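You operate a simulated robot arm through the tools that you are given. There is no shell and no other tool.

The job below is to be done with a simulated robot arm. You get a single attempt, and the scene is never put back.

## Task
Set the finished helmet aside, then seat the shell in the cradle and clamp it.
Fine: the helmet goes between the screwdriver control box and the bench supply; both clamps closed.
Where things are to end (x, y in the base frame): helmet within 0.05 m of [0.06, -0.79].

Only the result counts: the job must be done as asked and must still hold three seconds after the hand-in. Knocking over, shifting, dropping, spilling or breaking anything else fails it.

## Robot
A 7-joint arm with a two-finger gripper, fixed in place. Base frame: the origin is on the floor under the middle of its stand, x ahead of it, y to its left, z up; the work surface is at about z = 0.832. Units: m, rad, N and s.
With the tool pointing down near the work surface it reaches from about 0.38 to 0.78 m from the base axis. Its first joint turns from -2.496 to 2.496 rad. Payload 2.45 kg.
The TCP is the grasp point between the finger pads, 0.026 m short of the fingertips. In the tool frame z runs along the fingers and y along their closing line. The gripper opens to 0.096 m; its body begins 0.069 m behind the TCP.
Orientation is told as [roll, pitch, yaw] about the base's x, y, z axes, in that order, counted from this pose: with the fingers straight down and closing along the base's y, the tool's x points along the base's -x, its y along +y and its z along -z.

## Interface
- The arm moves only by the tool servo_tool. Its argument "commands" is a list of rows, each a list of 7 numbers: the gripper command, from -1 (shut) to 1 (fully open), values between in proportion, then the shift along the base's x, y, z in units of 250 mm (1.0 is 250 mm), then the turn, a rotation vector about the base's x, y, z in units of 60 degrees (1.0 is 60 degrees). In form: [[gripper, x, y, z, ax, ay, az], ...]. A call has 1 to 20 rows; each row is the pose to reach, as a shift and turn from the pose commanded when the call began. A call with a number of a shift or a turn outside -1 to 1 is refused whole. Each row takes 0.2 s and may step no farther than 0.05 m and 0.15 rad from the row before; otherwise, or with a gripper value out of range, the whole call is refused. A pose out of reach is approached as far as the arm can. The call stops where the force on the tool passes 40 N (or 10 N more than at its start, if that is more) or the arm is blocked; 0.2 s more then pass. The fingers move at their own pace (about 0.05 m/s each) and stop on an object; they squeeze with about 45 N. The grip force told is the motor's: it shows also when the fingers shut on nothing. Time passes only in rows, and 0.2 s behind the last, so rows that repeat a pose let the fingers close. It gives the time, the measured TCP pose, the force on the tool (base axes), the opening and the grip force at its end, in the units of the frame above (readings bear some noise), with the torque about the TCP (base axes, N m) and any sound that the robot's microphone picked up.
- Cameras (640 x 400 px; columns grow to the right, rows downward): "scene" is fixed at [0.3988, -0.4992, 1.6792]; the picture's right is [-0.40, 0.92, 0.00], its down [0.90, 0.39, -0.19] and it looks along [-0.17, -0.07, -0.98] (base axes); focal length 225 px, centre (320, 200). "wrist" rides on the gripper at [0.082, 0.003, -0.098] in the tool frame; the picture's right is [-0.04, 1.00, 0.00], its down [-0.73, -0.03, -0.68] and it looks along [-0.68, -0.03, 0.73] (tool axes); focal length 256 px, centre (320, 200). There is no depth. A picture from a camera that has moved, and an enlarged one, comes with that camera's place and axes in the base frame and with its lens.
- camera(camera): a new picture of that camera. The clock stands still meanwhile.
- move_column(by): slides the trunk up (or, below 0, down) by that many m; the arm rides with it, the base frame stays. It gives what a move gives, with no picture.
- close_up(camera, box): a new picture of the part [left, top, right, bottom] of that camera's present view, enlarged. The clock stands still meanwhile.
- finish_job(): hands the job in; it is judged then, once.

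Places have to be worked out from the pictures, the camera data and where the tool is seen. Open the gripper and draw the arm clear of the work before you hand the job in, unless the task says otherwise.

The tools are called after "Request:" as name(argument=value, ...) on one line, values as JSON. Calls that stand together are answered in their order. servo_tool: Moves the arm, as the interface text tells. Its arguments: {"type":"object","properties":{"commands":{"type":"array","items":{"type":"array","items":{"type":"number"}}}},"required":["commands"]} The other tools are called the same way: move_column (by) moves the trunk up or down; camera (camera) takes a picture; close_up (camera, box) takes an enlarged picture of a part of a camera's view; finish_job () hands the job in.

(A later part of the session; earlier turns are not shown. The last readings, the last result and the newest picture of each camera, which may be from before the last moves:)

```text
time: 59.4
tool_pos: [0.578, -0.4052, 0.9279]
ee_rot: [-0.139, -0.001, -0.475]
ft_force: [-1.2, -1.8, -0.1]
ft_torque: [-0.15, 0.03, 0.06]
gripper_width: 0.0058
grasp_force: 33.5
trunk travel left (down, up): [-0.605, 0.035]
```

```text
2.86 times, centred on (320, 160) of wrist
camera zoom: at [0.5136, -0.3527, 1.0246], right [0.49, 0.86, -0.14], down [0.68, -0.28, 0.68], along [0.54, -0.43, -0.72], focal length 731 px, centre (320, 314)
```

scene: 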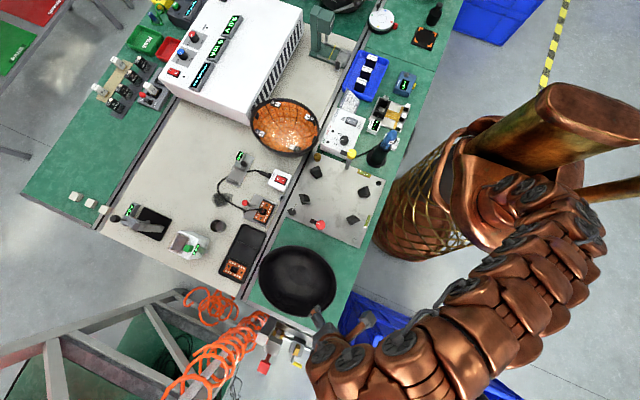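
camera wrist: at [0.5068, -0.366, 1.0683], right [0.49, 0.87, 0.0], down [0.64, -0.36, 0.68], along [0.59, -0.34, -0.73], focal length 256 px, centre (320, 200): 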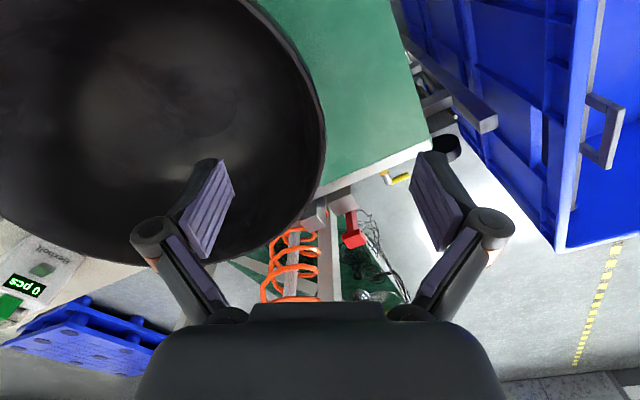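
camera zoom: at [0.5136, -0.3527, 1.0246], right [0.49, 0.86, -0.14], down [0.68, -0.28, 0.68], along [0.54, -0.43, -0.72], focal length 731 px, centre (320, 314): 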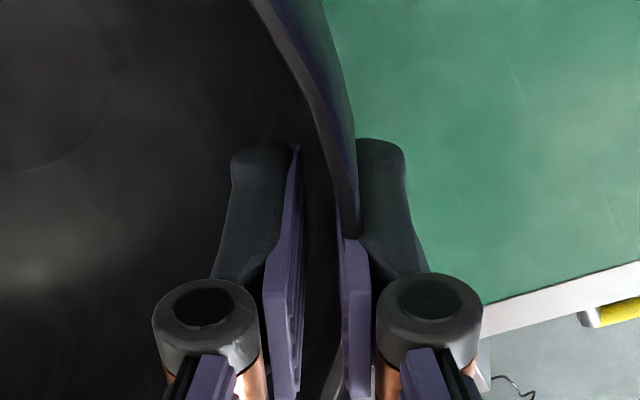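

Gripped at 5.8 mm with only small net forces. I'll lift slowly by 3 cm and check.

Request:
servo_tool(commands=[[-1, 0, 0, 0.02, 0, 0, 0], [-1, 0, 0, 0.05, 0, 0, 0], [-1, 0, 0, 0.085, 0, 0, 0], [-1, 0, 0, 0.12, 0, 0, 0], [-1, 0, 0, 0.12, 0, 0, 0]])

Request:
camera(camera="wrist")

Request:
close_up(camera="scene", box=[235, 225, 365, 325])

```text
time: 60.6
tool_pos: [0.578, -0.4036, 0.9567]
ee_rot: [-0.139, -0.001, -0.475]
ft_force: [0.3, 0.2, -1.3]
ft_torque: [0.18, -0.09, -0.02]
gripper_width: 0.0061
grasp_force: 33.7
trunk travel left (down, up): [-0.605, 0.035]
```

```text
taken
camera wrist: at [0.5137, -0.3525, 1.0543], right [0.49, 0.86, -0.14], down [0.68, -0.28, 0.68], along [0.54, -0.43, -0.72], focal length 256 px, centre (320, 200)
```

wrist: 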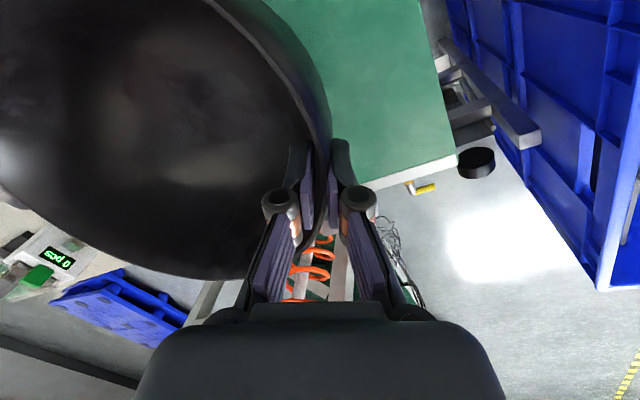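

```text
4.00 times, centred on (300, 275) of scene
camera zoom: at [0.3988, -0.4992, 1.6792], right [-0.4, 0.92, 0.0], down [0.9, 0.39, -0.19], along [-0.17, -0.07, -0.98], focal length 901 px, centre (400, -100)
```

zoom: 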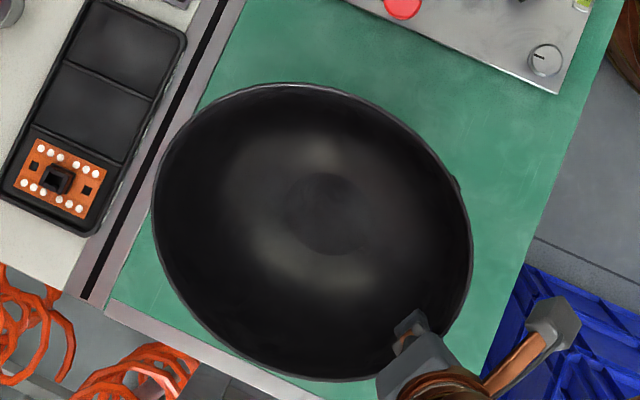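

The shell lifts cleanly (about 1.3 N). I'll raise it to z≈1.13 so it clears the clamp knobs.

Request:
servo_tool(commands=[[-1, 0, 0, 0.1, 0, 0, 0], [-1, 0, 0, 0.2, 0, 0, 0], [-1, 0, 0, 0.3, 0, 0, 0], [-1, 0, 0, 0.4, 0, 0, 0], [-1, 0, 0, 0.5, 0, 0, 0], [-1, 0, 0, 0.6, 0, 0, 0], [-1, 0, 0, 0.692, 0, 0, 0], [-1, 0, 0, 0.692, 0, 0, 0]])

Request:
camera(camera="wrist")

Request:
camera(camera="scene")

```text
time: 62.4
tool_pos: [0.5757, -0.4053, 1.129]
ee_rot: [-0.139, 0.002, -0.474]
ft_force: [0.1, -0.2, -1.8]
ft_torque: [0.18, -0.03, -0.02]
gripper_width: 0.0059
grasp_force: 34.0
trunk travel left (down, up): [-0.605, 0.035]
```

```text
taken
camera wrist: at [0.5119, -0.3535, 1.2268], right [0.49, 0.86, -0.14], down [0.68, -0.28, 0.68], along [0.54, -0.42, -0.72], focal length 256 px, centre (320, 200)
```

wrist: 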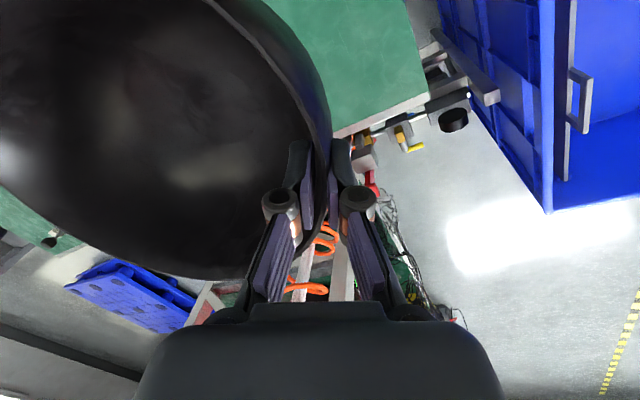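

```text
taken
```

scene: 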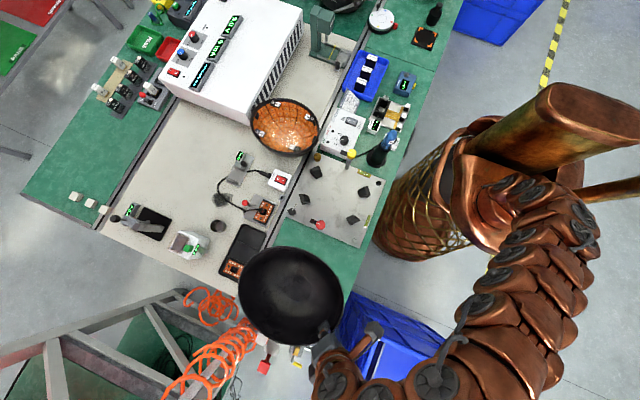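

Stable. I'll carry the shell -x at this height toward the cradle.

Request:
servo_tool(commands=[[-1, -0.08, 0, 0, 0, 0, 0], [-1, -0.2, 0, 0, 0, 0, 0], [-1, -0.32, 0, 0, 0, 0, 0], [-1, -0.44, 0, 0, 0, 0, 0], [-1, -0.56, 0, 0, 0, 0, 0], [-1, -0.68, 0, 0, 0, 0, 0], [-1, -0.8, 0, 0, 0, 0, 0], [-1, -0.92, 0, 0, 0, 0, 0], [-1, -0.98, 0, 0, 0, 0, 0], [-1, -0.98, 0, 0, 0, 0, 0]])

Request:
servo_tool(commands=[[-1, -0.08, 0.005, 0, 0, 0, 0], [-1, -0.16, 0.01, 0, 0, 0, 0], [-1, -0.24, 0.01, 0, 0, 0, 0], [-1, -0.29, 0.01, 0, 0, 0, 0], [-1, -0.29, 0.01, 0, 0, 0, 0]])

Request:
camera(camera="scene")

Request:
close_up(camera="scene", box=[270, 140, 400, 250])

Request:
camera(camera="wrist")

```text
time: 64.6
tool_pos: [0.3318, -0.4051, 1.1286]
ee_rot: [-0.14, -0.001, -0.476]
ft_force: [0.5, -0.5, -1.5]
ft_torque: [0.19, -0.06, 0.04]
gripper_width: 0.0064
grasp_force: 34.1
trunk travel left (down, up): [-0.605, 0.035]
```

```text
time: 65.8
tool_pos: [0.2605, -0.403, 1.1293]
ee_rot: [-0.139, 0.0, -0.477]
ft_force: [-0.1, 0.1, -1.1]
ft_torque: [0.18, -0.06, -0.04]
gripper_width: 0.0059
grasp_force: 34.2
trunk travel left (down, up): [-0.605, 0.035]
```

```text
taken
```

scene: 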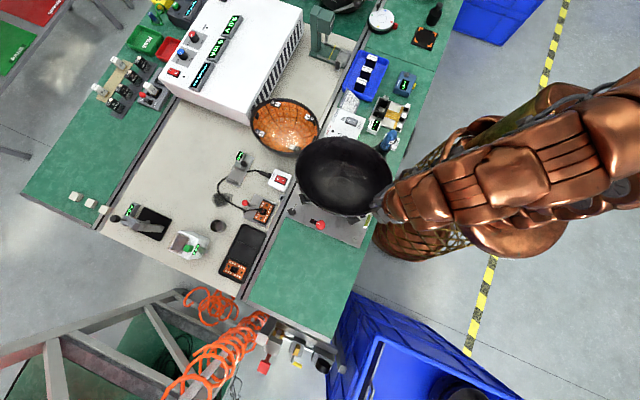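

```text
3.64 times, centred on (335, 195) of scene
camera zoom: at [0.3988, -0.4992, 1.6792], right [-0.4, 0.92, 0.0], down [0.9, 0.39, -0.19], along [-0.17, -0.07, -0.98], focal length 819 px, centre (266, 218)
```

zoom: 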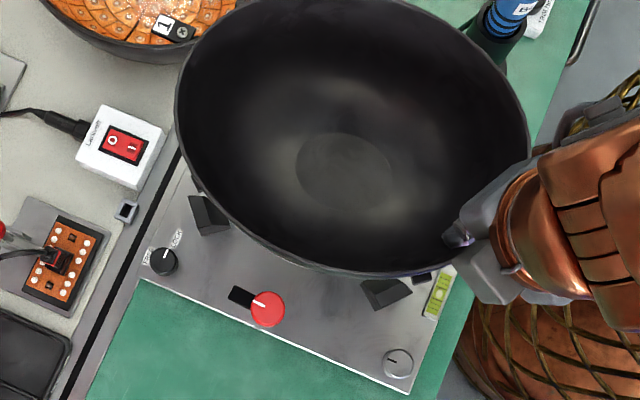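

```text
taken
camera wrist: at [0.1957, -0.3507, 1.226], right [0.49, 0.86, -0.14], down [0.68, -0.28, 0.68], along [0.54, -0.43, -0.72], focal length 256 px, centre (320, 200)
```

wrist: 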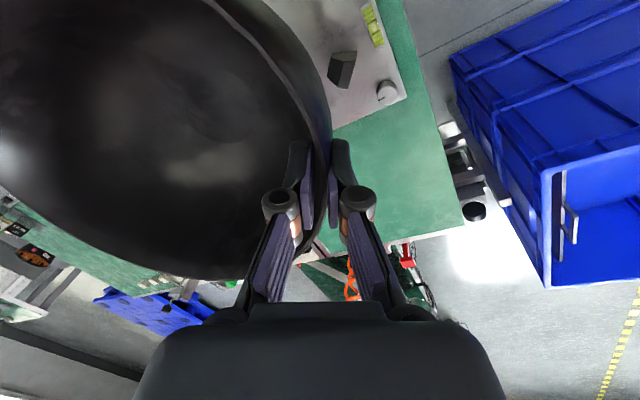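

The shell is above the cradle. I'll zoom so its full rim is visible to measure its centre and any tilt.

Request:
close_up(camera="scene", box=[285, 120, 405, 230])

Request:
close_up(camera="wrist", box=[0, 0, 400, 290])

```text
3.64 times, centred on (345, 175) of scene
camera zoom: at [0.3988, -0.4992, 1.6792], right [-0.4, 0.92, 0.0], down [0.9, 0.39, -0.19], along [-0.17, -0.07, -0.98], focal length 819 px, centre (229, 291)
```

zoom: 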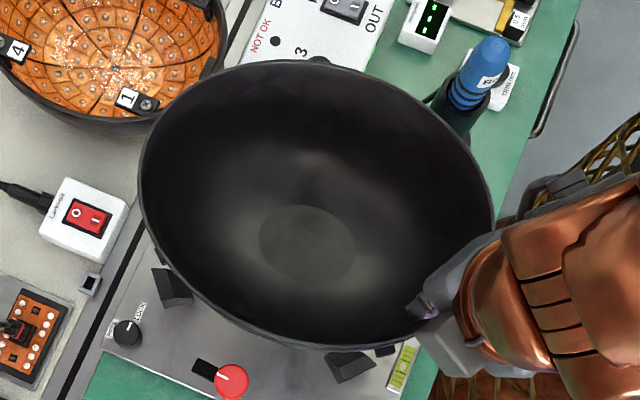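

```text
1.38 times, centred on (200, 145) of wrist
camera zoom: at [0.1957, -0.3507, 1.226], right [0.49, 0.86, -0.14], down [0.68, -0.28, 0.68], along [0.54, -0.43, -0.72], focal length 353 px, centre (486, 276)
```

zoom: 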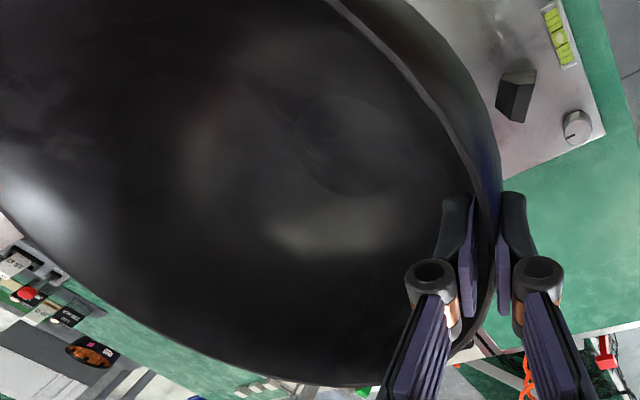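

The bottom disc appears displaced toward the gripper relative to the rim, so the shell sags roughly 8° on its far side. I'll tilt the tool a further 8° to level it and re-measure.

Request:
servo_tool(commands=[[-1, 0, 0, 0, -0.06, 0.031, 0], [-1, 0, 0, 0, -0.118, 0.061, 0], [-1, 0, 0, 0, -0.118, 0.061, 0]])

Request:
close_up(camera="scene", box=[285, 120, 405, 230])

Request:
close_up(camera="scene", box=[285, 120, 345, 158])

Request:
close_up(camera="scene", box=[285, 155, 345, 193])

Request:
close_up(camera="scene", box=[310, 180, 370, 218])

Request:
close_up(camera="scene", box=[340, 125, 400, 163])

```text
time: 66.6
tool_pos: [0.2607, -0.4039, 1.1302]
ee_rot: [-0.279, 0.001, -0.475]
ft_force: [-0.8, 0.0, -2.2]
ft_torque: [0.17, -0.09, 0.02]
gripper_width: 0.0061
grasp_force: 33.5
trunk travel left (down, up): [-0.605, 0.035]
```

```text
3.64 times, centred on (345, 175) of scene
camera zoom: at [0.3988, -0.4992, 1.6792], right [-0.4, 0.92, 0.0], down [0.9, 0.39, -0.19], along [-0.17, -0.07, -0.98], focal length 819 px, centre (229, 291)
```

zoom: 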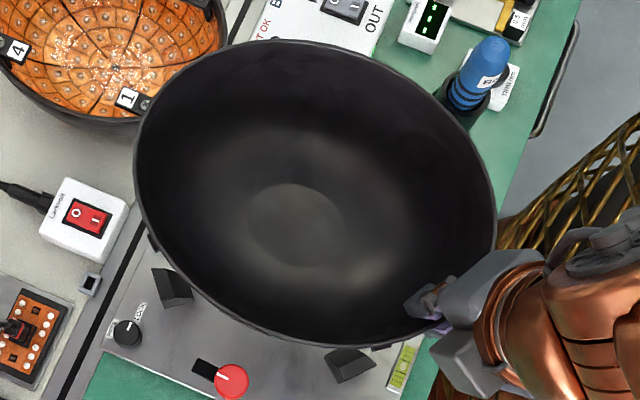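

```text
10.53 times, centred on (315, 139) of scene
camera zoom: at [0.3988, -0.4992, 1.6792], right [-0.4, 0.92, 0.0], down [0.9, 0.39, -0.19], along [-0.17, -0.07, -0.98], focal length 2372 px, centre (373, 842)
```

zoom: 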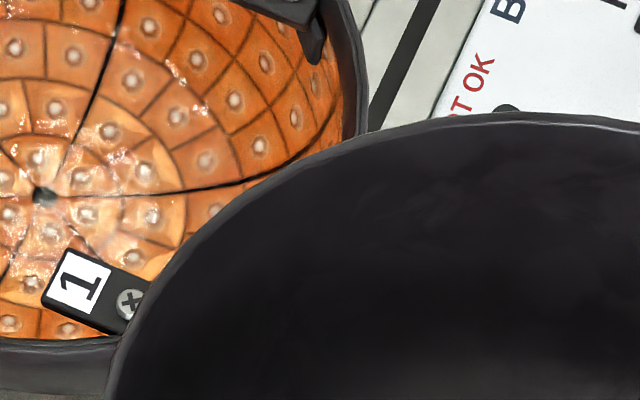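

```text
10.53 times, centred on (315, 174) of scene
camera zoom: at [0.3988, -0.4992, 1.6792], right [-0.4, 0.92, 0.0], down [0.9, 0.39, -0.19], along [-0.17, -0.07, -0.98], focal length 2372 px, centre (373, 474)
```

zoom: 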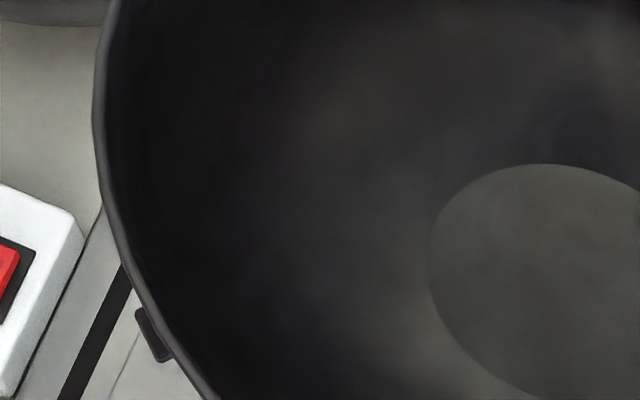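

```text
10.53 times, centred on (340, 199) of scene
camera zoom: at [0.3988, -0.4992, 1.6792], right [-0.4, 0.92, 0.0], down [0.9, 0.39, -0.19], along [-0.17, -0.07, -0.98], focal length 2372 px, centre (110, 210)
```

zoom: 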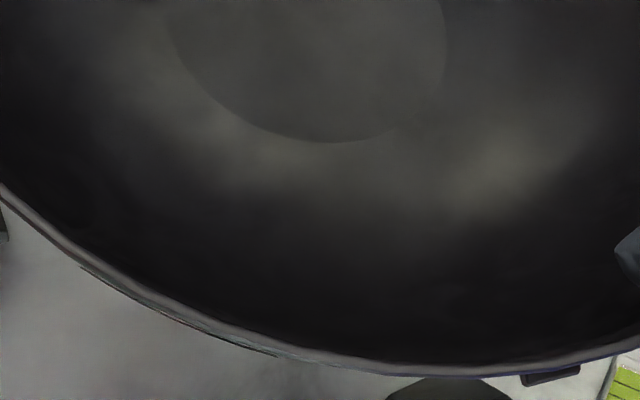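

```text
10.53 times, centred on (370, 144) of scene
camera zoom: at [0.3988, -0.4992, 1.6792], right [-0.4, 0.92, 0.0], down [0.9, 0.39, -0.19], along [-0.17, -0.07, -0.98], focal length 2372 px, centre (-206, 790)
```

zoom: 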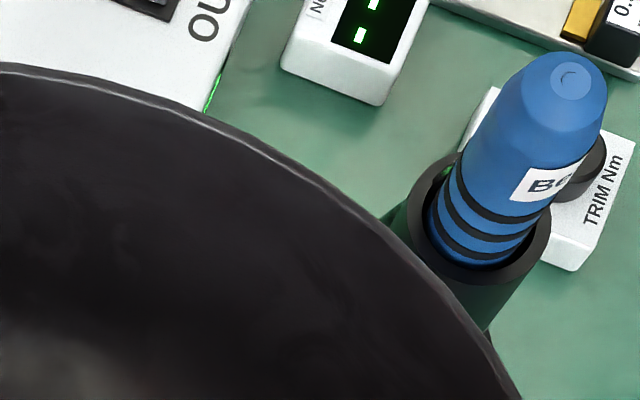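

Comparing rim extents before and after suggests the initial sag was about 4.5° and it's now over-corrected by about 4°. I'll take back half, correct the yaw by ~0.8° and shift to centre the shell at about (0.2198, -0.5196).

Request:
servo_tool(commands=[[-1, 0.003, -0.007, 0, 0.03, -0.015, 0.007], [-1, 0.0056, -0.0144, 0, 0.059, -0.031, 0.0133], [-1, 0.0056, -0.0144, 0, 0.059, -0.031, 0.0133]])

Request:
close_up(camera="scene", box=[285, 120, 405, 230])

Request:
close_up(camera="scene", box=[285, 155, 345, 193])

Request:
close_up(camera="scene", box=[310, 180, 370, 218])

Request:
close_up(camera="scene", box=[310, 120, 370, 158])

```text
time: 67.4
tool_pos: [0.2615, -0.4075, 1.1298]
ee_rot: [-0.209, 0.0, -0.462]
ft_force: [-0.6, 0.1, -1.5]
ft_torque: [0.2, -0.11, -0.06]
gripper_width: 0.0061
grasp_force: 33.8
trunk travel left (down, up): [-0.605, 0.035]
```

```text
3.64 times, centred on (345, 175) of scene
camera zoom: at [0.3988, -0.4992, 1.6792], right [-0.4, 0.92, 0.0], down [0.9, 0.39, -0.19], along [-0.17, -0.07, -0.98], focal length 819 px, centre (229, 291)
```

zoom: 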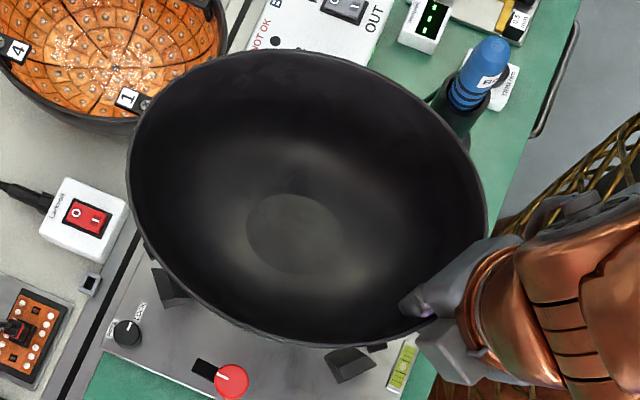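

```text
10.53 times, centred on (315, 174) of scene
camera zoom: at [0.3988, -0.4992, 1.6792], right [-0.4, 0.92, 0.0], down [0.9, 0.39, -0.19], along [-0.17, -0.07, -0.98], focal length 2372 px, centre (373, 474)
```

zoom: 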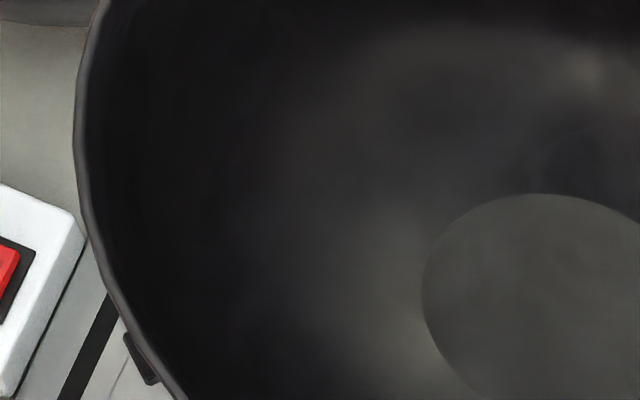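

```text
10.53 times, centred on (340, 199) of scene
camera zoom: at [0.3988, -0.4992, 1.6792], right [-0.4, 0.92, 0.0], down [0.9, 0.39, -0.19], along [-0.17, -0.07, -0.98], focal length 2372 px, centre (110, 210)
```

zoom: 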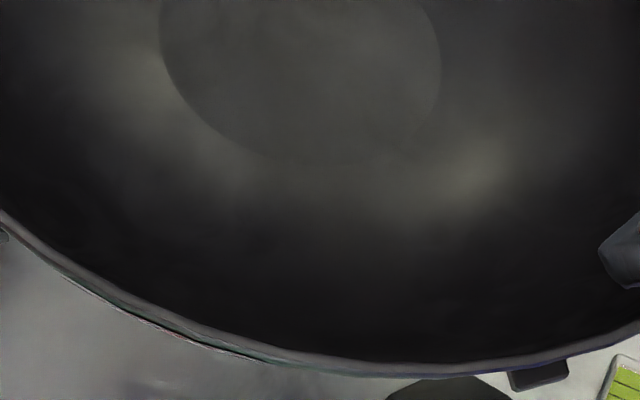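

```text
10.53 times, centred on (340, 139) of scene
camera zoom: at [0.3988, -0.4992, 1.6792], right [-0.4, 0.92, 0.0], down [0.9, 0.39, -0.19], along [-0.17, -0.07, -0.98], focal length 2372 px, centre (110, 842)
```

zoom: 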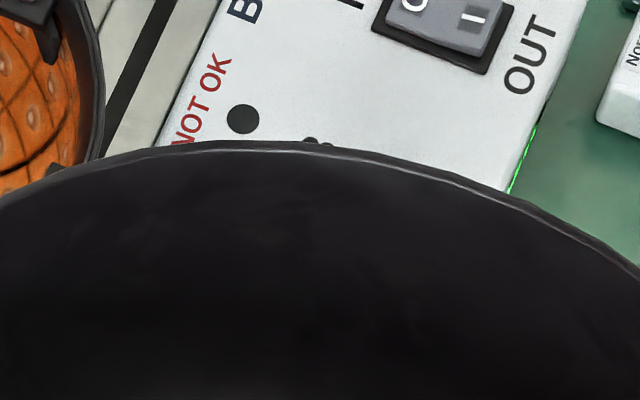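

The shell is now level and centred on the cradle: rim centre matches the helmet's former position and the bosses show zero yaw. I'll descend 16 cm and check again.

Request:
servo_tool(commands=[[-1, 0, 0, -0.1, 0, 0, 0], [-1, 0, 0, -0.2, 0, 0, 0], [-1, 0, 0, -0.3, 0, 0, 0], [-1, 0, 0, -0.4, 0, 0, 0], [-1, 0, 0, -0.5, 0, 0, 0], [-1, 0, 0, -0.58, 0, 0, 0], [-1, 0, 0, -0.64, 0, 0, 0], [-1, 0, 0, -0.64, 0, 0, 0]])

Request:
close_up(camera="scene", box=[285, 140, 395, 240])

Request:
camera(camera="wrist")

```text
time: 69.2
tool_pos: [0.2622, -0.4079, 0.9681]
ee_rot: [-0.21, 0.001, -0.461]
ft_force: [-0.6, 0.0, -1.9]
ft_torque: [0.17, -0.07, -0.02]
gripper_width: 0.0061
grasp_force: 34.1
trunk travel left (down, up): [-0.605, 0.035]
```

```text
4.00 times, centred on (340, 190) of scene
camera zoom: at [0.3988, -0.4992, 1.6792], right [-0.4, 0.92, 0.0], down [0.9, 0.39, -0.19], along [-0.17, -0.07, -0.98], focal length 901 px, centre (240, 240)
```

zoom: 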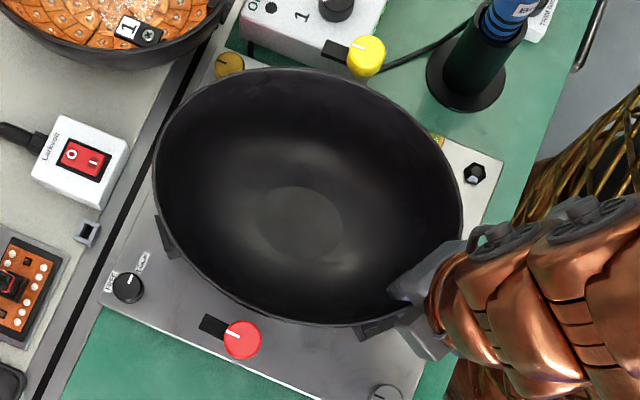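

```text
taken
camera wrist: at [0.1983, -0.3498, 1.0637], right [0.47, 0.86, -0.21], down [0.71, -0.23, 0.67], along [0.53, -0.46, -0.71], focal length 256 px, centre (320, 200)
```

wrist: 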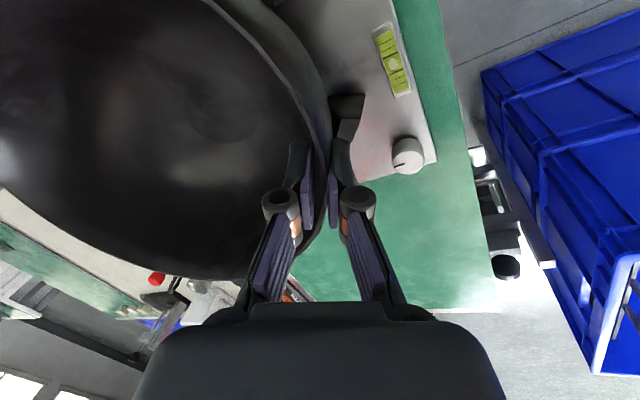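

Centre still matches the target within about 1 mm. I'll descend slowly toward the seat, watching for contact.

Request:
servo_tool(commands=[[-1, 0, 0, -0.02, 0, 0, 0], [-1, 0, 0, -0.04, 0, 0, 0], [-1, 0, 0, -0.056, 0, 0, 0], [-1, 0, 0, -0.068, 0, 0, 0], [-1, 0, 0, -0.068, 0, 0, 0]])

```text
time: 70.4
tool_pos: [0.2602, -0.4058, 0.9524]
ee_rot: [-0.209, -0.001, -0.462]
ft_force: [0.5, -0.7, -2.1]
ft_torque: [0.18, -0.04, 0.0]
gripper_width: 0.0062
grasp_force: 34.2
trunk travel left (down, up): [-0.605, 0.035]
```

No contact at z = 0.952 yet. I'll continue down in 2 mm steps.

Request:
servo_tool(commands=[[-1, 0, 0, -0.008, 0, 0, 0], [-1, 0, 0, -0.016, 0, 0, 0], [-1, 0, 0, -0.024, 0, 0, 0], [-1, 0, 0, -0.024, 0, 0, 0]])

```text
time: 71.4
tool_pos: [0.2613, -0.4059, 0.9462]
ee_rot: [-0.21, 0.001, -0.462]
ft_force: [-0.1, 0.1, -2.1]
ft_torque: [0.15, -0.03, -0.03]
gripper_width: 0.0056
grasp_force: 34.2
trunk travel left (down, up): [-0.605, 0.035]
```

Still free at z = 0.946; I'll keep lowering gently.

Request:
servo_tool(commands=[[-1, 0, 0, -0.008, 0, 0, 0], [-1, 0, 0, -0.016, 0, 0, 0], [-1, 0, 0, -0.016, 0, 0, 0]])

```text
time: 72.2
tool_pos: [0.2624, -0.4074, 0.9413]
ee_rot: [-0.209, -0.003, -0.463]
ft_force: [-0.3, 0.5, -0.1]
ft_torque: [0.03, -0.01, -0.01]
gripper_width: 0.006
grasp_force: 34.2
trunk travel left (down, up): [-0.605, 0.035]
```

The weight has just come off at z≈0.941, so the shell is touching the cradle pads. I'll go about 1.5 mm further to seat it and look.

Request:
servo_tool(commands=[[-1, 0, 0, -0.004, 0, 0, 0], [-1, 0, 0, -0.006, 0, 0, 0], [-1, 0, 0, -0.006, 0, 0, 0]])

Request:
close_up(camera="scene", box=[285, 140, 395, 240])

```text
time: 73.0
tool_pos: [0.2625, -0.406, 0.942]
ee_rot: [-0.209, -0.001, -0.463]
ft_force: [0.2, 2.0, 2.6]
ft_torque: [0.05, 0.02, -0.02]
gripper_width: 0.006
grasp_force: 33.9
trunk travel left (down, up): [-0.605, 0.035]
```

```text
4.00 times, centred on (340, 190) of scene
camera zoom: at [0.3988, -0.4992, 1.6792], right [-0.4, 0.92, 0.0], down [0.9, 0.39, -0.19], along [-0.17, -0.07, -0.98], focal length 901 px, centre (240, 240)
```

zoom: 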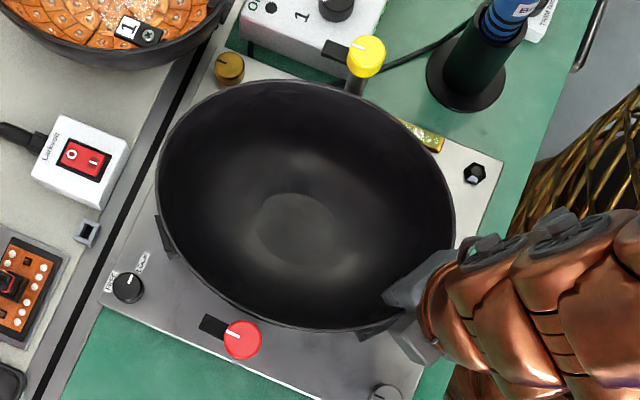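

Seated with about 4–5 N of support. I'll open the fingers gradually to let it settle in the wedges.

Request:
servo_tool(commands=[[-0.9, 0, 0, 0, 0, 0, 0], [-0.8, 0, 0, 0, 0, 0, 0], [-0.6, 0, 0, 0, 0, 0, 0], [-0.4, 0, 0, 0, 0, 0, 0], [-0.3, 0, 0, 0, 0, 0, 0], [-0.3, 0, 0, 0, 0, 0, 0]])

Request:
close_up(camera="scene", box=[285, 140, 395, 240])

Request:
close_up(camera="wrist", box=[150, 0, 450, 230])

```text
time: 74.4
tool_pos: [0.2621, -0.4063, 0.9418]
ee_rot: [-0.209, -0.002, -0.463]
ft_force: [-0.1, 0.0, -0.2]
ft_torque: [0.02, -0.02, 0.03]
gripper_width: 0.0335
grasp_force: 0.1
trunk travel left (down, up): [-0.605, 0.035]
```

```text
4.00 times, centred on (340, 190) of scene
camera zoom: at [0.3988, -0.4992, 1.6792], right [-0.4, 0.92, 0.0], down [0.9, 0.39, -0.19], along [-0.17, -0.07, -0.98], focal length 901 px, centre (240, 240)
```

zoom: 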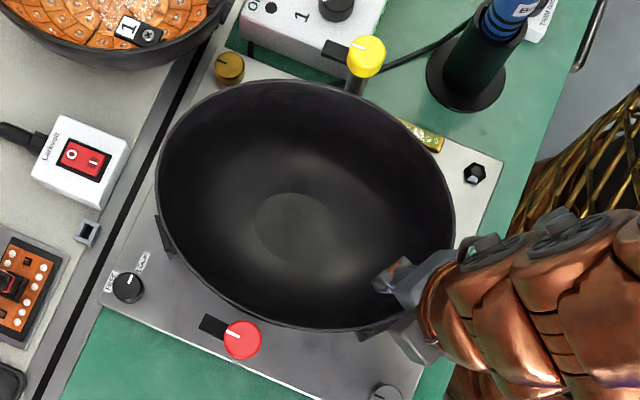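

```text
1.74 times, centred on (300, 115) of wrist
camera zoom: at [0.1997, -0.3491, 1.0368], right [0.47, 0.86, -0.21], down [0.71, -0.23, 0.67], along [0.53, -0.46, -0.71], focal length 445 px, centre (355, 348)
```

zoom: 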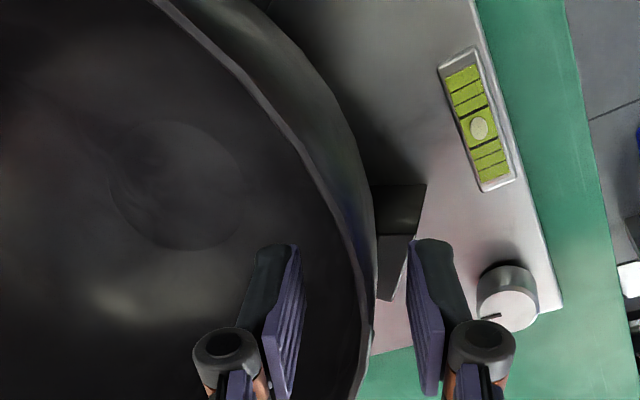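

The shell rests stably after release. I'll retract along the tool axis and then go up.

Request:
servo_tool(commands=[[-0.3, 0.005, 0.01, 0.05, 0, 0, 0], [-0.3, 0.01, 0.02, 0.1, 0, 0, 0], [-0.3, 0.02, 0.04, 0.2, 0, 0, 0], [-0.2, 0.03, 0.06, 0.313, 0, 0, 0], [0.2, 0.03, 0.06, 0.45, 0, 0, 0], [0.6, 0.03, 0.06, 0.6, 0, 0, 0], [1, 0.03, 0.06, 0.68, 0, 0, 0], [1, 0.03, 0.06, 0.68, 0, 0, 0]])

Request:
camera(camera="wrist")

Request:
close_up(camera="scene", box=[285, 140, 395, 240])

```text
time: 76.2
tool_pos: [0.2704, -0.3888, 1.1118]
ee_rot: [-0.209, 0.001, -0.463]
ft_force: [0.1, -0.1, 0.7]
ft_torque: [0.02, 0.0, 0.0]
gripper_width: 0.0961
grasp_force: 0.2
trunk travel left (down, up): [-0.605, 0.035]
```

```text
taken
camera wrist: at [0.2081, -0.3313, 1.2075], right [0.47, 0.86, -0.21], down [0.71, -0.23, 0.67], along [0.53, -0.46, -0.71], focal length 256 px, centre (320, 200)
```

wrist: 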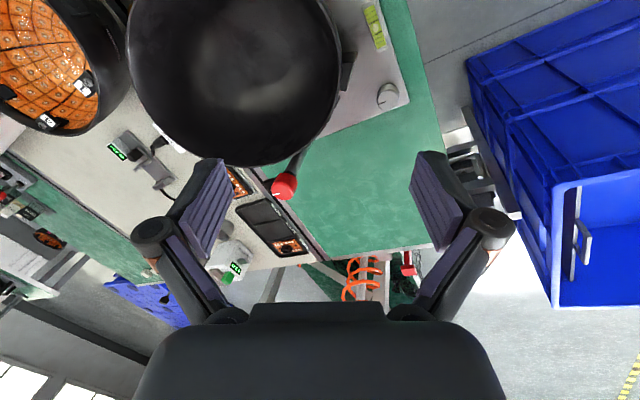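

```text
4.00 times, centred on (340, 190) of scene
camera zoom: at [0.3988, -0.4992, 1.6792], right [-0.4, 0.92, 0.0], down [0.9, 0.39, -0.19], along [-0.17, -0.07, -0.98], focal length 901 px, centre (240, 240)
```

zoom: 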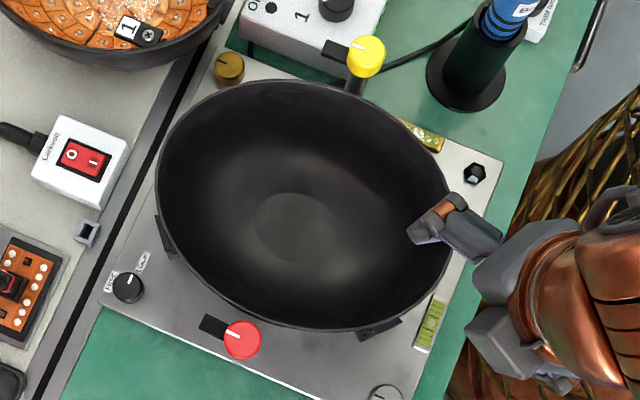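

The shell sits in the cradle where the helmet was. Now I'll untilt the tool and head to above the red knob to close its clamp.

Request:
servo_tool(commands=[[1, 0.06, -0.1, 0, 0.09, -0.045, 0], [1, 0.14, -0.22, 0, 0.179, -0.089, 0], [1, 0.22, -0.36, 0, 0.179, -0.089, 0], [1, 0.316, -0.527, 0, 0.179, -0.089, 0], [1, 0.316, -0.527, 0, 0.179, -0.089, 0]])

Request:
servo_tool(commands=[[1, 0, 0, 0, 0, 0, 0.138], [1, 0, 0, 0, 0, 0, 0.277], [1, 0, 0, 0, 0, 0, 0.415], [1, 0, 0, 0, 0, 0, 0.554], [1, 0, 0, 0, 0, 0, 0.692], [1, 0, 0, 0, 0, 0, 0.831], [1, 0, 0, 0, 0, 0, 0.97]])

Request:
servo_tool(commands=[[1, 0, 0, 0, 0, 0, 0.138], [1, 0, 0, 0, 0, 0, 0.277], [1, 0, 0, 0, 0, 0, 0.415], [1, 0, 0, 0, 0, 0, 0.554], [1, 0, 0, 0, 0, 0, 0.692], [1, 0, 0, -0.04, 0, 0, 0.831], [1, 0, 0, -0.08, 0, 0, 0.97], [1, 0, 0, -0.12, 0, 0, 0.97], [1, 0, 0, -0.12, 0, 0, 0.97]])

Request:
camera(camera="wrist")

Request:
close_up(camera="scene", box=[290, 150, 385, 230])

```text
time: 77.4
tool_pos: [0.3474, -0.524, 1.1098]
ee_rot: [0.0, -0.001, -0.46]
ft_force: [0.1, -0.4, -0.7]
ft_torque: [-0.01, 0.02, 0.02]
gripper_width: 0.0959
grasp_force: 0.1
trunk travel left (down, up): [-0.605, 0.035]
```

```text
time: 79.0
tool_pos: [0.3483, -0.523, 1.1109]
ee_rot: [0.0, 0.001, 0.557]
ft_force: [-0.6, -0.1, -0.5]
ft_torque: [0.0, 0.01, 0.01]
gripper_width: 0.096
grasp_force: 0.1
trunk travel left (down, up): [-0.605, 0.035]
```

```text
time: 81.0
tool_pos: [0.3472, -0.5232, 1.0819]
ee_rot: [-0.001, -0.001, 1.571]
ft_force: [0.3, 0.3, 0.3]
ft_torque: [0.0, 0.01, 0.04]
gripper_width: 0.096
grasp_force: 0.0
trunk travel left (down, up): [-0.605, 0.035]
```

```text
taken
camera wrist: at [0.3448, -0.6053, 1.1795], right [-1.0, 0.04, 0.0], down [0.03, 0.73, 0.68], along [0.03, 0.68, -0.73], focal length 256 px, centre (320, 200)
```

wrist: 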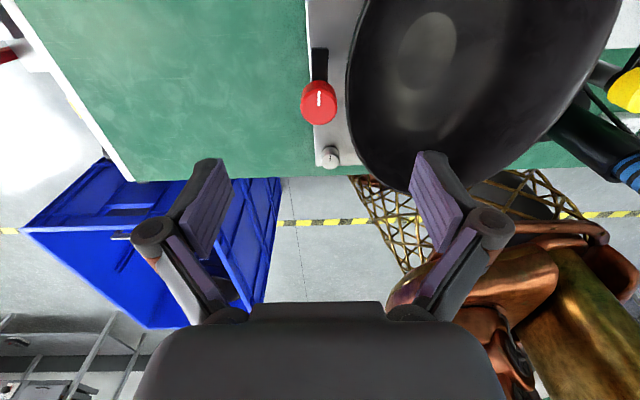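

```text
5.00 times, centred on (338, 190) of scene
camera zoom: at [0.3988, -0.4992, 1.6792], right [-0.4, 0.92, 0.0], down [0.9, 0.39, -0.19], along [-0.17, -0.07, -0.98], focal length 1127 px, centre (232, 250)
```

zoom: 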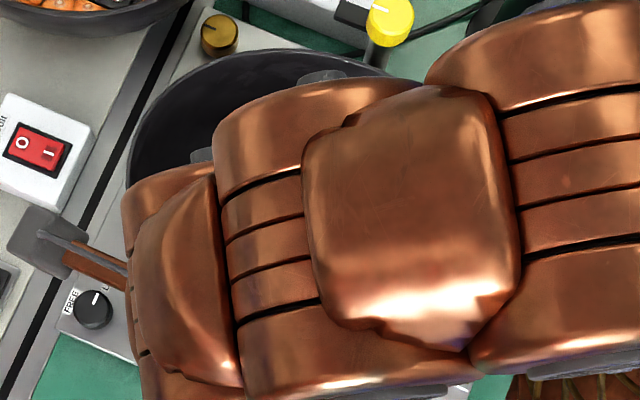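

The red knob is at x≈0.350 and the TCP at 0.347; I'll shift +2.5 mm, descend to z≈0.986 and grip it.

Request:
servo_tool(commands=[[1, 0.01, 0, -0.1, 0, 0, 0], [1, 0.01, 0.002, -0.2, 0, 0, 0], [1, 0.01, 0.004, -0.26, 0, 0, 0], [0.2, 0.01, 0.004, -0.26, 0, 0, 0], [0.0, 0.01, 0.004, -0.26, 0, 0, 0], [0.0, 0.01, 0.004, -0.26, 0, 0, 0]])

Request:
camera(camera="wrist")

```text
time: 82.4
tool_pos: [0.3505, -0.522, 1.0163]
ee_rot: [0.0, -0.001, 1.57]
ft_force: [0.0, 0.4, 0.5]
ft_torque: [0.0, -0.02, 0.01]
gripper_width: 0.0482
grasp_force: 0.1
trunk travel left (down, up): [-0.605, 0.035]
```

```text
taken
camera wrist: at [0.3473, -0.6039, 1.1142], right [-1.0, 0.04, 0.0], down [0.03, 0.73, 0.68], along [0.03, 0.68, -0.73], focal length 256 px, centre (320, 200)
```

wrist: 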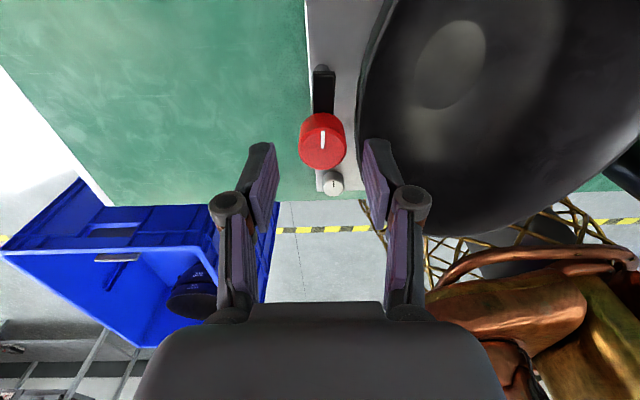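

Centred well. I'll lower the last 3 cm and close on the red knob.

Request:
servo_tool(commands=[[0.0, 0, 0, -0.06, 0, 0, 0], [0.0, 0, 0, -0.12, 0, 0, 0], [0.0, 0, 0, -0.12, 0, 0, 0], [-1, 0, 0, -0.12, 0, 0, 0], [-1, 0, 0, -0.12, 0, 0, 0], [-1, 0, 0, -0.12, 0, 0, 0], [-1, 0, 0, -0.12, 0, 0, 0]])

Request:
close_up(camera="wrist", box=[230, 60, 430, 230])

```text
time: 84.0
tool_pos: [0.35, -0.5227, 0.9866]
ee_rot: [-0.001, 0.0, 1.57]
ft_force: [-15.8, 0.3, 1.3]
ft_torque: [0.11, 0.42, 0.04]
gripper_width: 0.0295
grasp_force: 44.9
trunk travel left (down, up): [-0.605, 0.035]
```

```text
2.35 times, centred on (330, 145) of wrist
camera zoom: at [0.3459, -0.6045, 1.0847], right [-1.0, 0.04, 0.0], down [0.03, 0.73, 0.68], along [0.03, 0.68, -0.73], focal length 602 px, centre (296, 329)
```

zoom: 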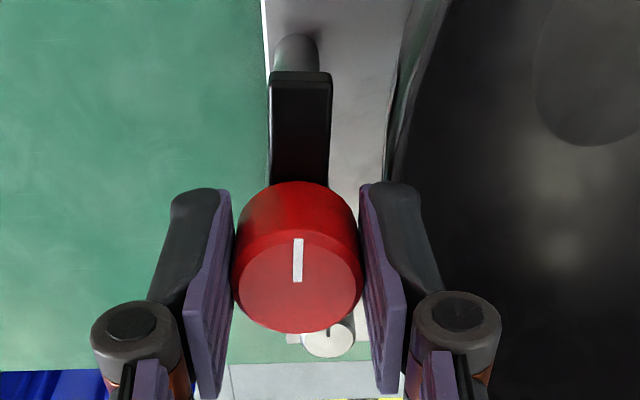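

Gripped. I'll relieve the -16 N side load (about 2 mm toward -x) and turn clockwise 45° first.

Request:
servo_tool(commands=[[-1, -0.007, 0, 0, 0, 0, 0], [-1, -0.007, 0, 0, 0, 0, -0.1], [-1, -0.007, 0, 0, 0, 0, -0.2], [-1, -0.007, 0, 0, 0, 0, -0.3], [-1, -0.007, 0, 0, 0, 0, -0.4], [-1, -0.007, 0, 0, 0, 0, -0.5], [-1, -0.007, 0, 0, 0, 0, -0.6], [-1, -0.007, 0, 0, 0, 0, -0.7], [-1, -0.007, 0, 0, 0, 0, -0.7]])

Request:
camera(camera="wrist")

```text
time: 86.0
tool_pos: [0.3476, -0.5216, 0.9869]
ee_rot: [0.001, -0.001, 0.833]
ft_force: [-21.5, 11.4, 5.2]
ft_torque: [0.35, 0.47, 0.04]
gripper_width: 0.0295
grasp_force: 45.1
trunk travel left (down, up): [-0.605, 0.035]
```

```text
taken
camera wrist: at [0.2903, -0.5805, 1.0846], right [-0.71, 0.7, 0.0], down [0.51, 0.52, 0.68], along [0.48, 0.49, -0.73], focal length 256 px, centre (320, 200)
```

wrist: 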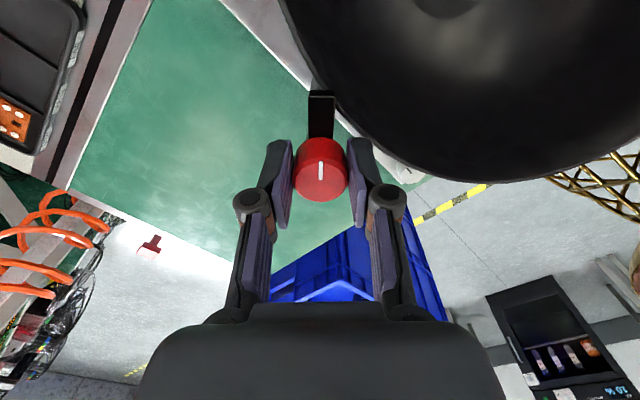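

The clamp arm follows and is about to reach the rim. I'll zoom to check that the arm will pass above the shell's rim.

Request:
close_up(camera="wrist", box=[260, 60, 400, 180])

Request:
close_up(camera="scene", box=[285, 150, 345, 240])

```text
3.33 times, centred on (330, 120) of wrist
camera zoom: at [0.2903, -0.5805, 1.0846], right [-0.71, 0.7, 0.0], down [0.51, 0.52, 0.68], along [0.48, 0.49, -0.73], focal length 853 px, centre (287, 467)
```

zoom: 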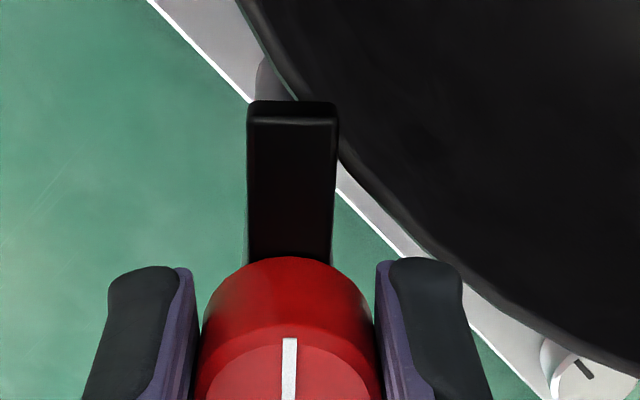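

```text
4.44 times, centred on (315, 195) of scene
camera zoom: at [0.3988, -0.4992, 1.6792], right [-0.4, 0.92, 0.0], down [0.9, 0.39, -0.19], along [-0.17, -0.07, -0.98], focal length 1001 px, centre (342, 222)
```

zoom: 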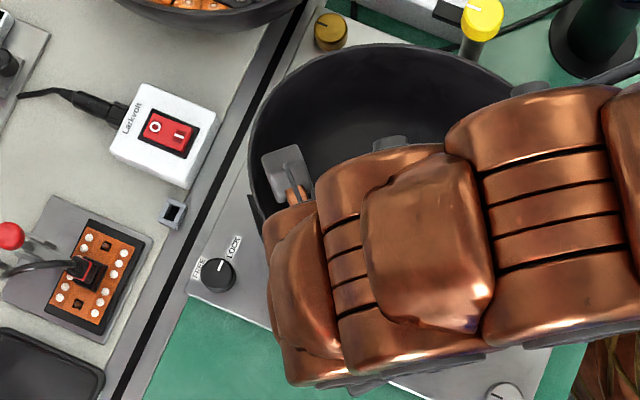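

The arm is in front of (above) the rim. I'll relieve the side load and keep turning in smaller steps, watching the forces.

Request:
servo_tool(commands=[[-1, -0.008, 0.005, 0, 0, 0, 0], [-1, -0.008, 0.005, 0, 0, 0, -0.08], [-1, -0.009, 0.005, 0, 0, 0, -0.16], [-1, -0.01, 0.006, 0, 0, 0, -0.24], [-1, -0.01, 0.006, 0, 0, 0, -0.32], [-1, -0.01, 0.006, 0, 0, 0, -0.4], [-1, -0.01, 0.006, 0, 0, 0, -0.4]])

Request:
camera(camera="wrist")

```text
time: 87.6
tool_pos: [0.3466, -0.5214, 0.9854]
ee_rot: [0.0, -0.002, 0.417]
ft_force: [1.5, 4.5, 3.0]
ft_torque: [0.23, 0.15, 0.03]
gripper_width: 0.0294
grasp_force: 44.5
trunk travel left (down, up): [-0.605, 0.035]
```

```text
taken
camera wrist: at [0.2709, -0.5513, 1.0846], right [-0.37, 0.93, 0.0], down [0.68, 0.27, 0.68], along [0.63, 0.25, -0.73], focal length 256 px, centre (320, 200)
```

wrist: 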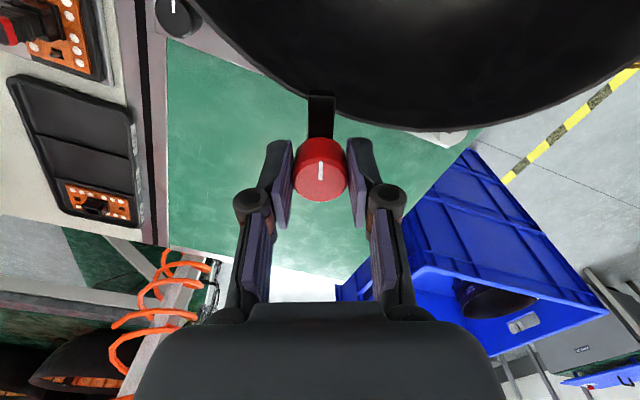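

Smooth, with the arm now over the rim. I'll turn the remaining ~24° to the closed position.

Request:
servo_tool(commands=[[-1, 0, 0, 0, 0, 0, -0.1], [-1, 0, 0.001, 0, 0, 0, -0.2], [-1, 0, 0.002, 0, 0, 0, -0.3], [-1, 0, 0.002, 0, 0, 0, -0.39], [-1, 0, 0.002, 0, 0, 0, -0.41], [-1, 0, 0.002, 0, 0, 0, -0.41]])

Request:
camera(camera="wrist")

Request:
close_up(camera="wrist", box=[260, 80, 390, 210])

```text
time: 89.0
tool_pos: [0.3469, -0.5198, 0.9859]
ee_rot: [0.0, -0.001, -0.011]
ft_force: [-1.2, 7.5, 13.0]
ft_torque: [0.24, 0.22, 0.42]
gripper_width: 0.0296
grasp_force: 44.9
trunk travel left (down, up): [-0.605, 0.035]
```

```text
taken
camera wrist: at [0.2645, -0.5158, 1.0844], right [0.05, 1.0, 0.0], down [0.73, -0.04, 0.68], along [0.68, -0.04, -0.73], focal length 256 px, centre (320, 200)
```

wrist: 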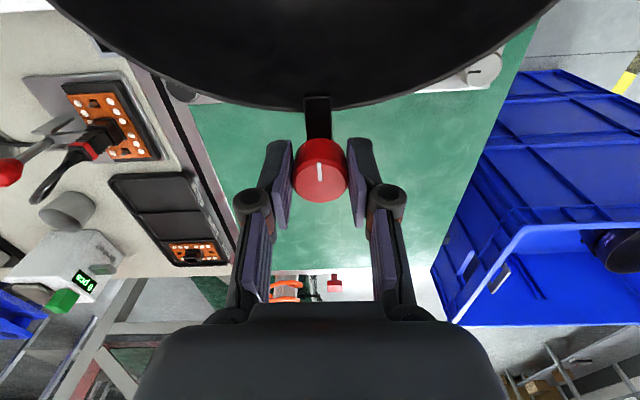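

```text
3.08 times, centred on (325, 145) of wrist
camera zoom: at [0.2645, -0.5158, 1.0844], right [0.05, 1.0, 0.0], down [0.73, -0.04, 0.68], along [0.68, -0.04, -0.73], focal length 788 px, centre (305, 369)
```

zoom: 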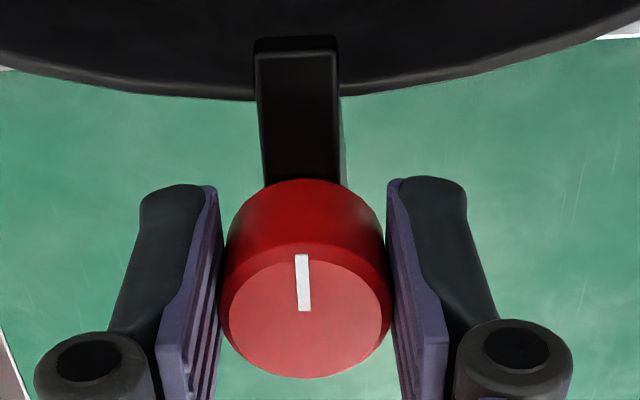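

The torque of +0.42 N m shows the red clamp is at its closed stop, with the arm over the shell's rim. I'll release and rise.

Request:
servo_tool(commands=[[-1, 0, 0, 0, 0, 0, 0.01], [-0.3, 0, 0, 0, 0, 0, 0.01], [0, 0, 0, 0, 0, 0, 0.01], [0, 0, 0, 0.08, 0, 0, 0.01], [0.5, 0, 0, 0.2, 0, 0, 0.01], [1, 0, 0, 0.36, 0, 0, 0.01], [1, 0, 0, 0.46, 0, 0, 0.01], [1, 0, 0, 0.46, 0, 0, 0.01]])

Request:
close_up(camera="wrist", box=[220, 0, 440, 180])

```text
time: 90.8
tool_pos: [0.3457, -0.519, 1.101]
ee_rot: [-0.001, -0.001, -0.002]
ft_force: [0.4, -0.1, 0.2]
ft_torque: [0.01, -0.03, 0.02]
gripper_width: 0.0961
grasp_force: 0.2
trunk travel left (down, up): [-0.605, 0.035]
```

```text
2.22 times, centred on (330, 90) of wrist
camera zoom: at [0.265, -0.516, 1.1983], right [0.04, 1.0, 0.0], down [0.73, -0.03, 0.68], along [0.68, -0.03, -0.73], focal length 569 px, centre (298, 444)
```

zoom: 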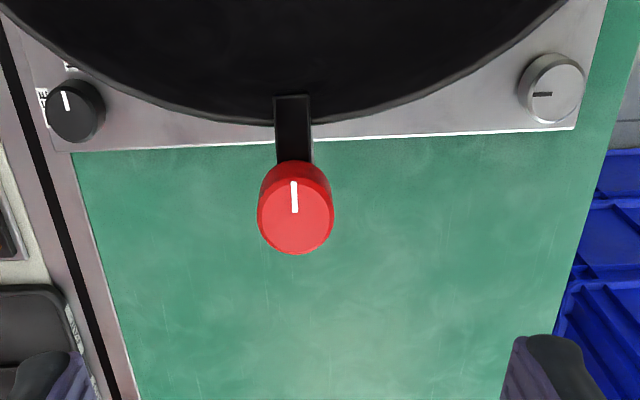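

The red clamp is closed. Now I'll move to above the yellow knob, turning the tool to yaw -90° on the way.

Request:
servo_tool(commands=[[1, -0.07, 0, 0.02, 0, 0, -0.107], [1, -0.145, 0, 0.02, 0, 0, -0.214], [1, -0.22, 0, 0.02, 0, 0, -0.321], [1, -0.29, 0, 0.02, 0, 0, -0.428], [1, -0.36, 0, 0.02, 0, 0, -0.535], [1, -0.43, 0, 0.02, 0, 0, -0.642], [1, -0.51, 0, 0.02, 0, 0, -0.75]])

Request:
servo_tool(commands=[[1, -0.07, 0, 0, 0, 0, -0.107], [1, -0.145, 0, 0, 0, 0, -0.214], [1, -0.22, 0, 0, 0, 0, -0.321], [1, -0.29, 0, 0, 0, 0, -0.428], [1, -0.36, 0, 0, 0, 0, -0.535], [1, -0.43, 0, 0, 0, 0, -0.642], [1, -0.51, -0.002, 0, 0, 0, -0.75], [1, -0.51, -0.002, -0.08, 0, 0, -0.75], [1, -0.51, -0.002, -0.08, 0, 0, -0.75]])

Request:
camera(camera="wrist")

Request:
close_up(camera="scene", box=[285, 140, 395, 240])

```text
time: 92.4
tool_pos: [0.2184, -0.5211, 1.1067]
ee_rot: [0.0, 0.0, -0.79]
ft_force: [0.1, 0.1, -0.4]
ft_torque: [0.0, 0.04, 0.0]
gripper_width: 0.0961
grasp_force: 0.0
trunk travel left (down, up): [-0.605, 0.035]
```

```text
time: 94.4
tool_pos: [0.0914, -0.5197, 1.087]
ee_rot: [0.0, -0.001, -1.573]
ft_force: [0.0, 1.3, -0.6]
ft_torque: [-0.03, 0.02, -0.01]
gripper_width: 0.0962
grasp_force: 0.1
trunk travel left (down, up): [-0.605, 0.035]
```

```text
taken
camera wrist: at [0.0942, -0.4398, 1.1851], right [1.0, -0.04, 0.0], down [-0.03, -0.73, 0.68], along [-0.03, -0.68, -0.73], focal length 256 px, centre (320, 200)
```

wrist: 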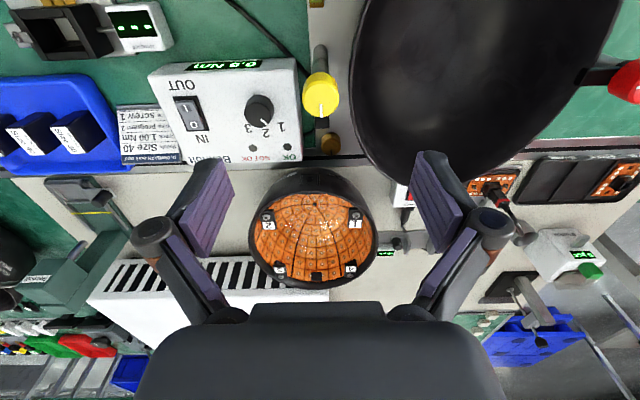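

```text
4.00 times, centred on (340, 190) of scene
camera zoom: at [0.3988, -0.4992, 1.6792], right [-0.4, 0.92, 0.0], down [0.9, 0.39, -0.19], along [-0.17, -0.07, -0.98], focal length 901 px, centre (240, 240)
```

zoom: 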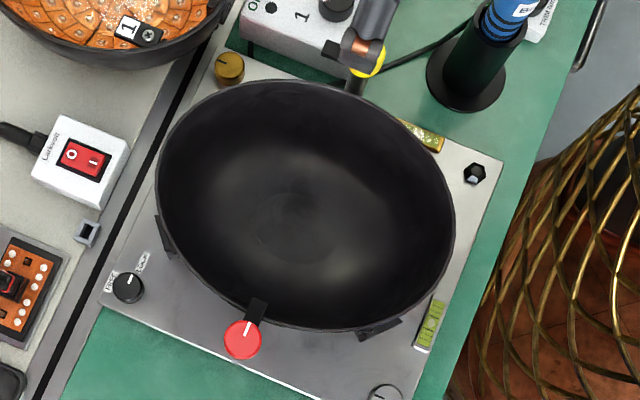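

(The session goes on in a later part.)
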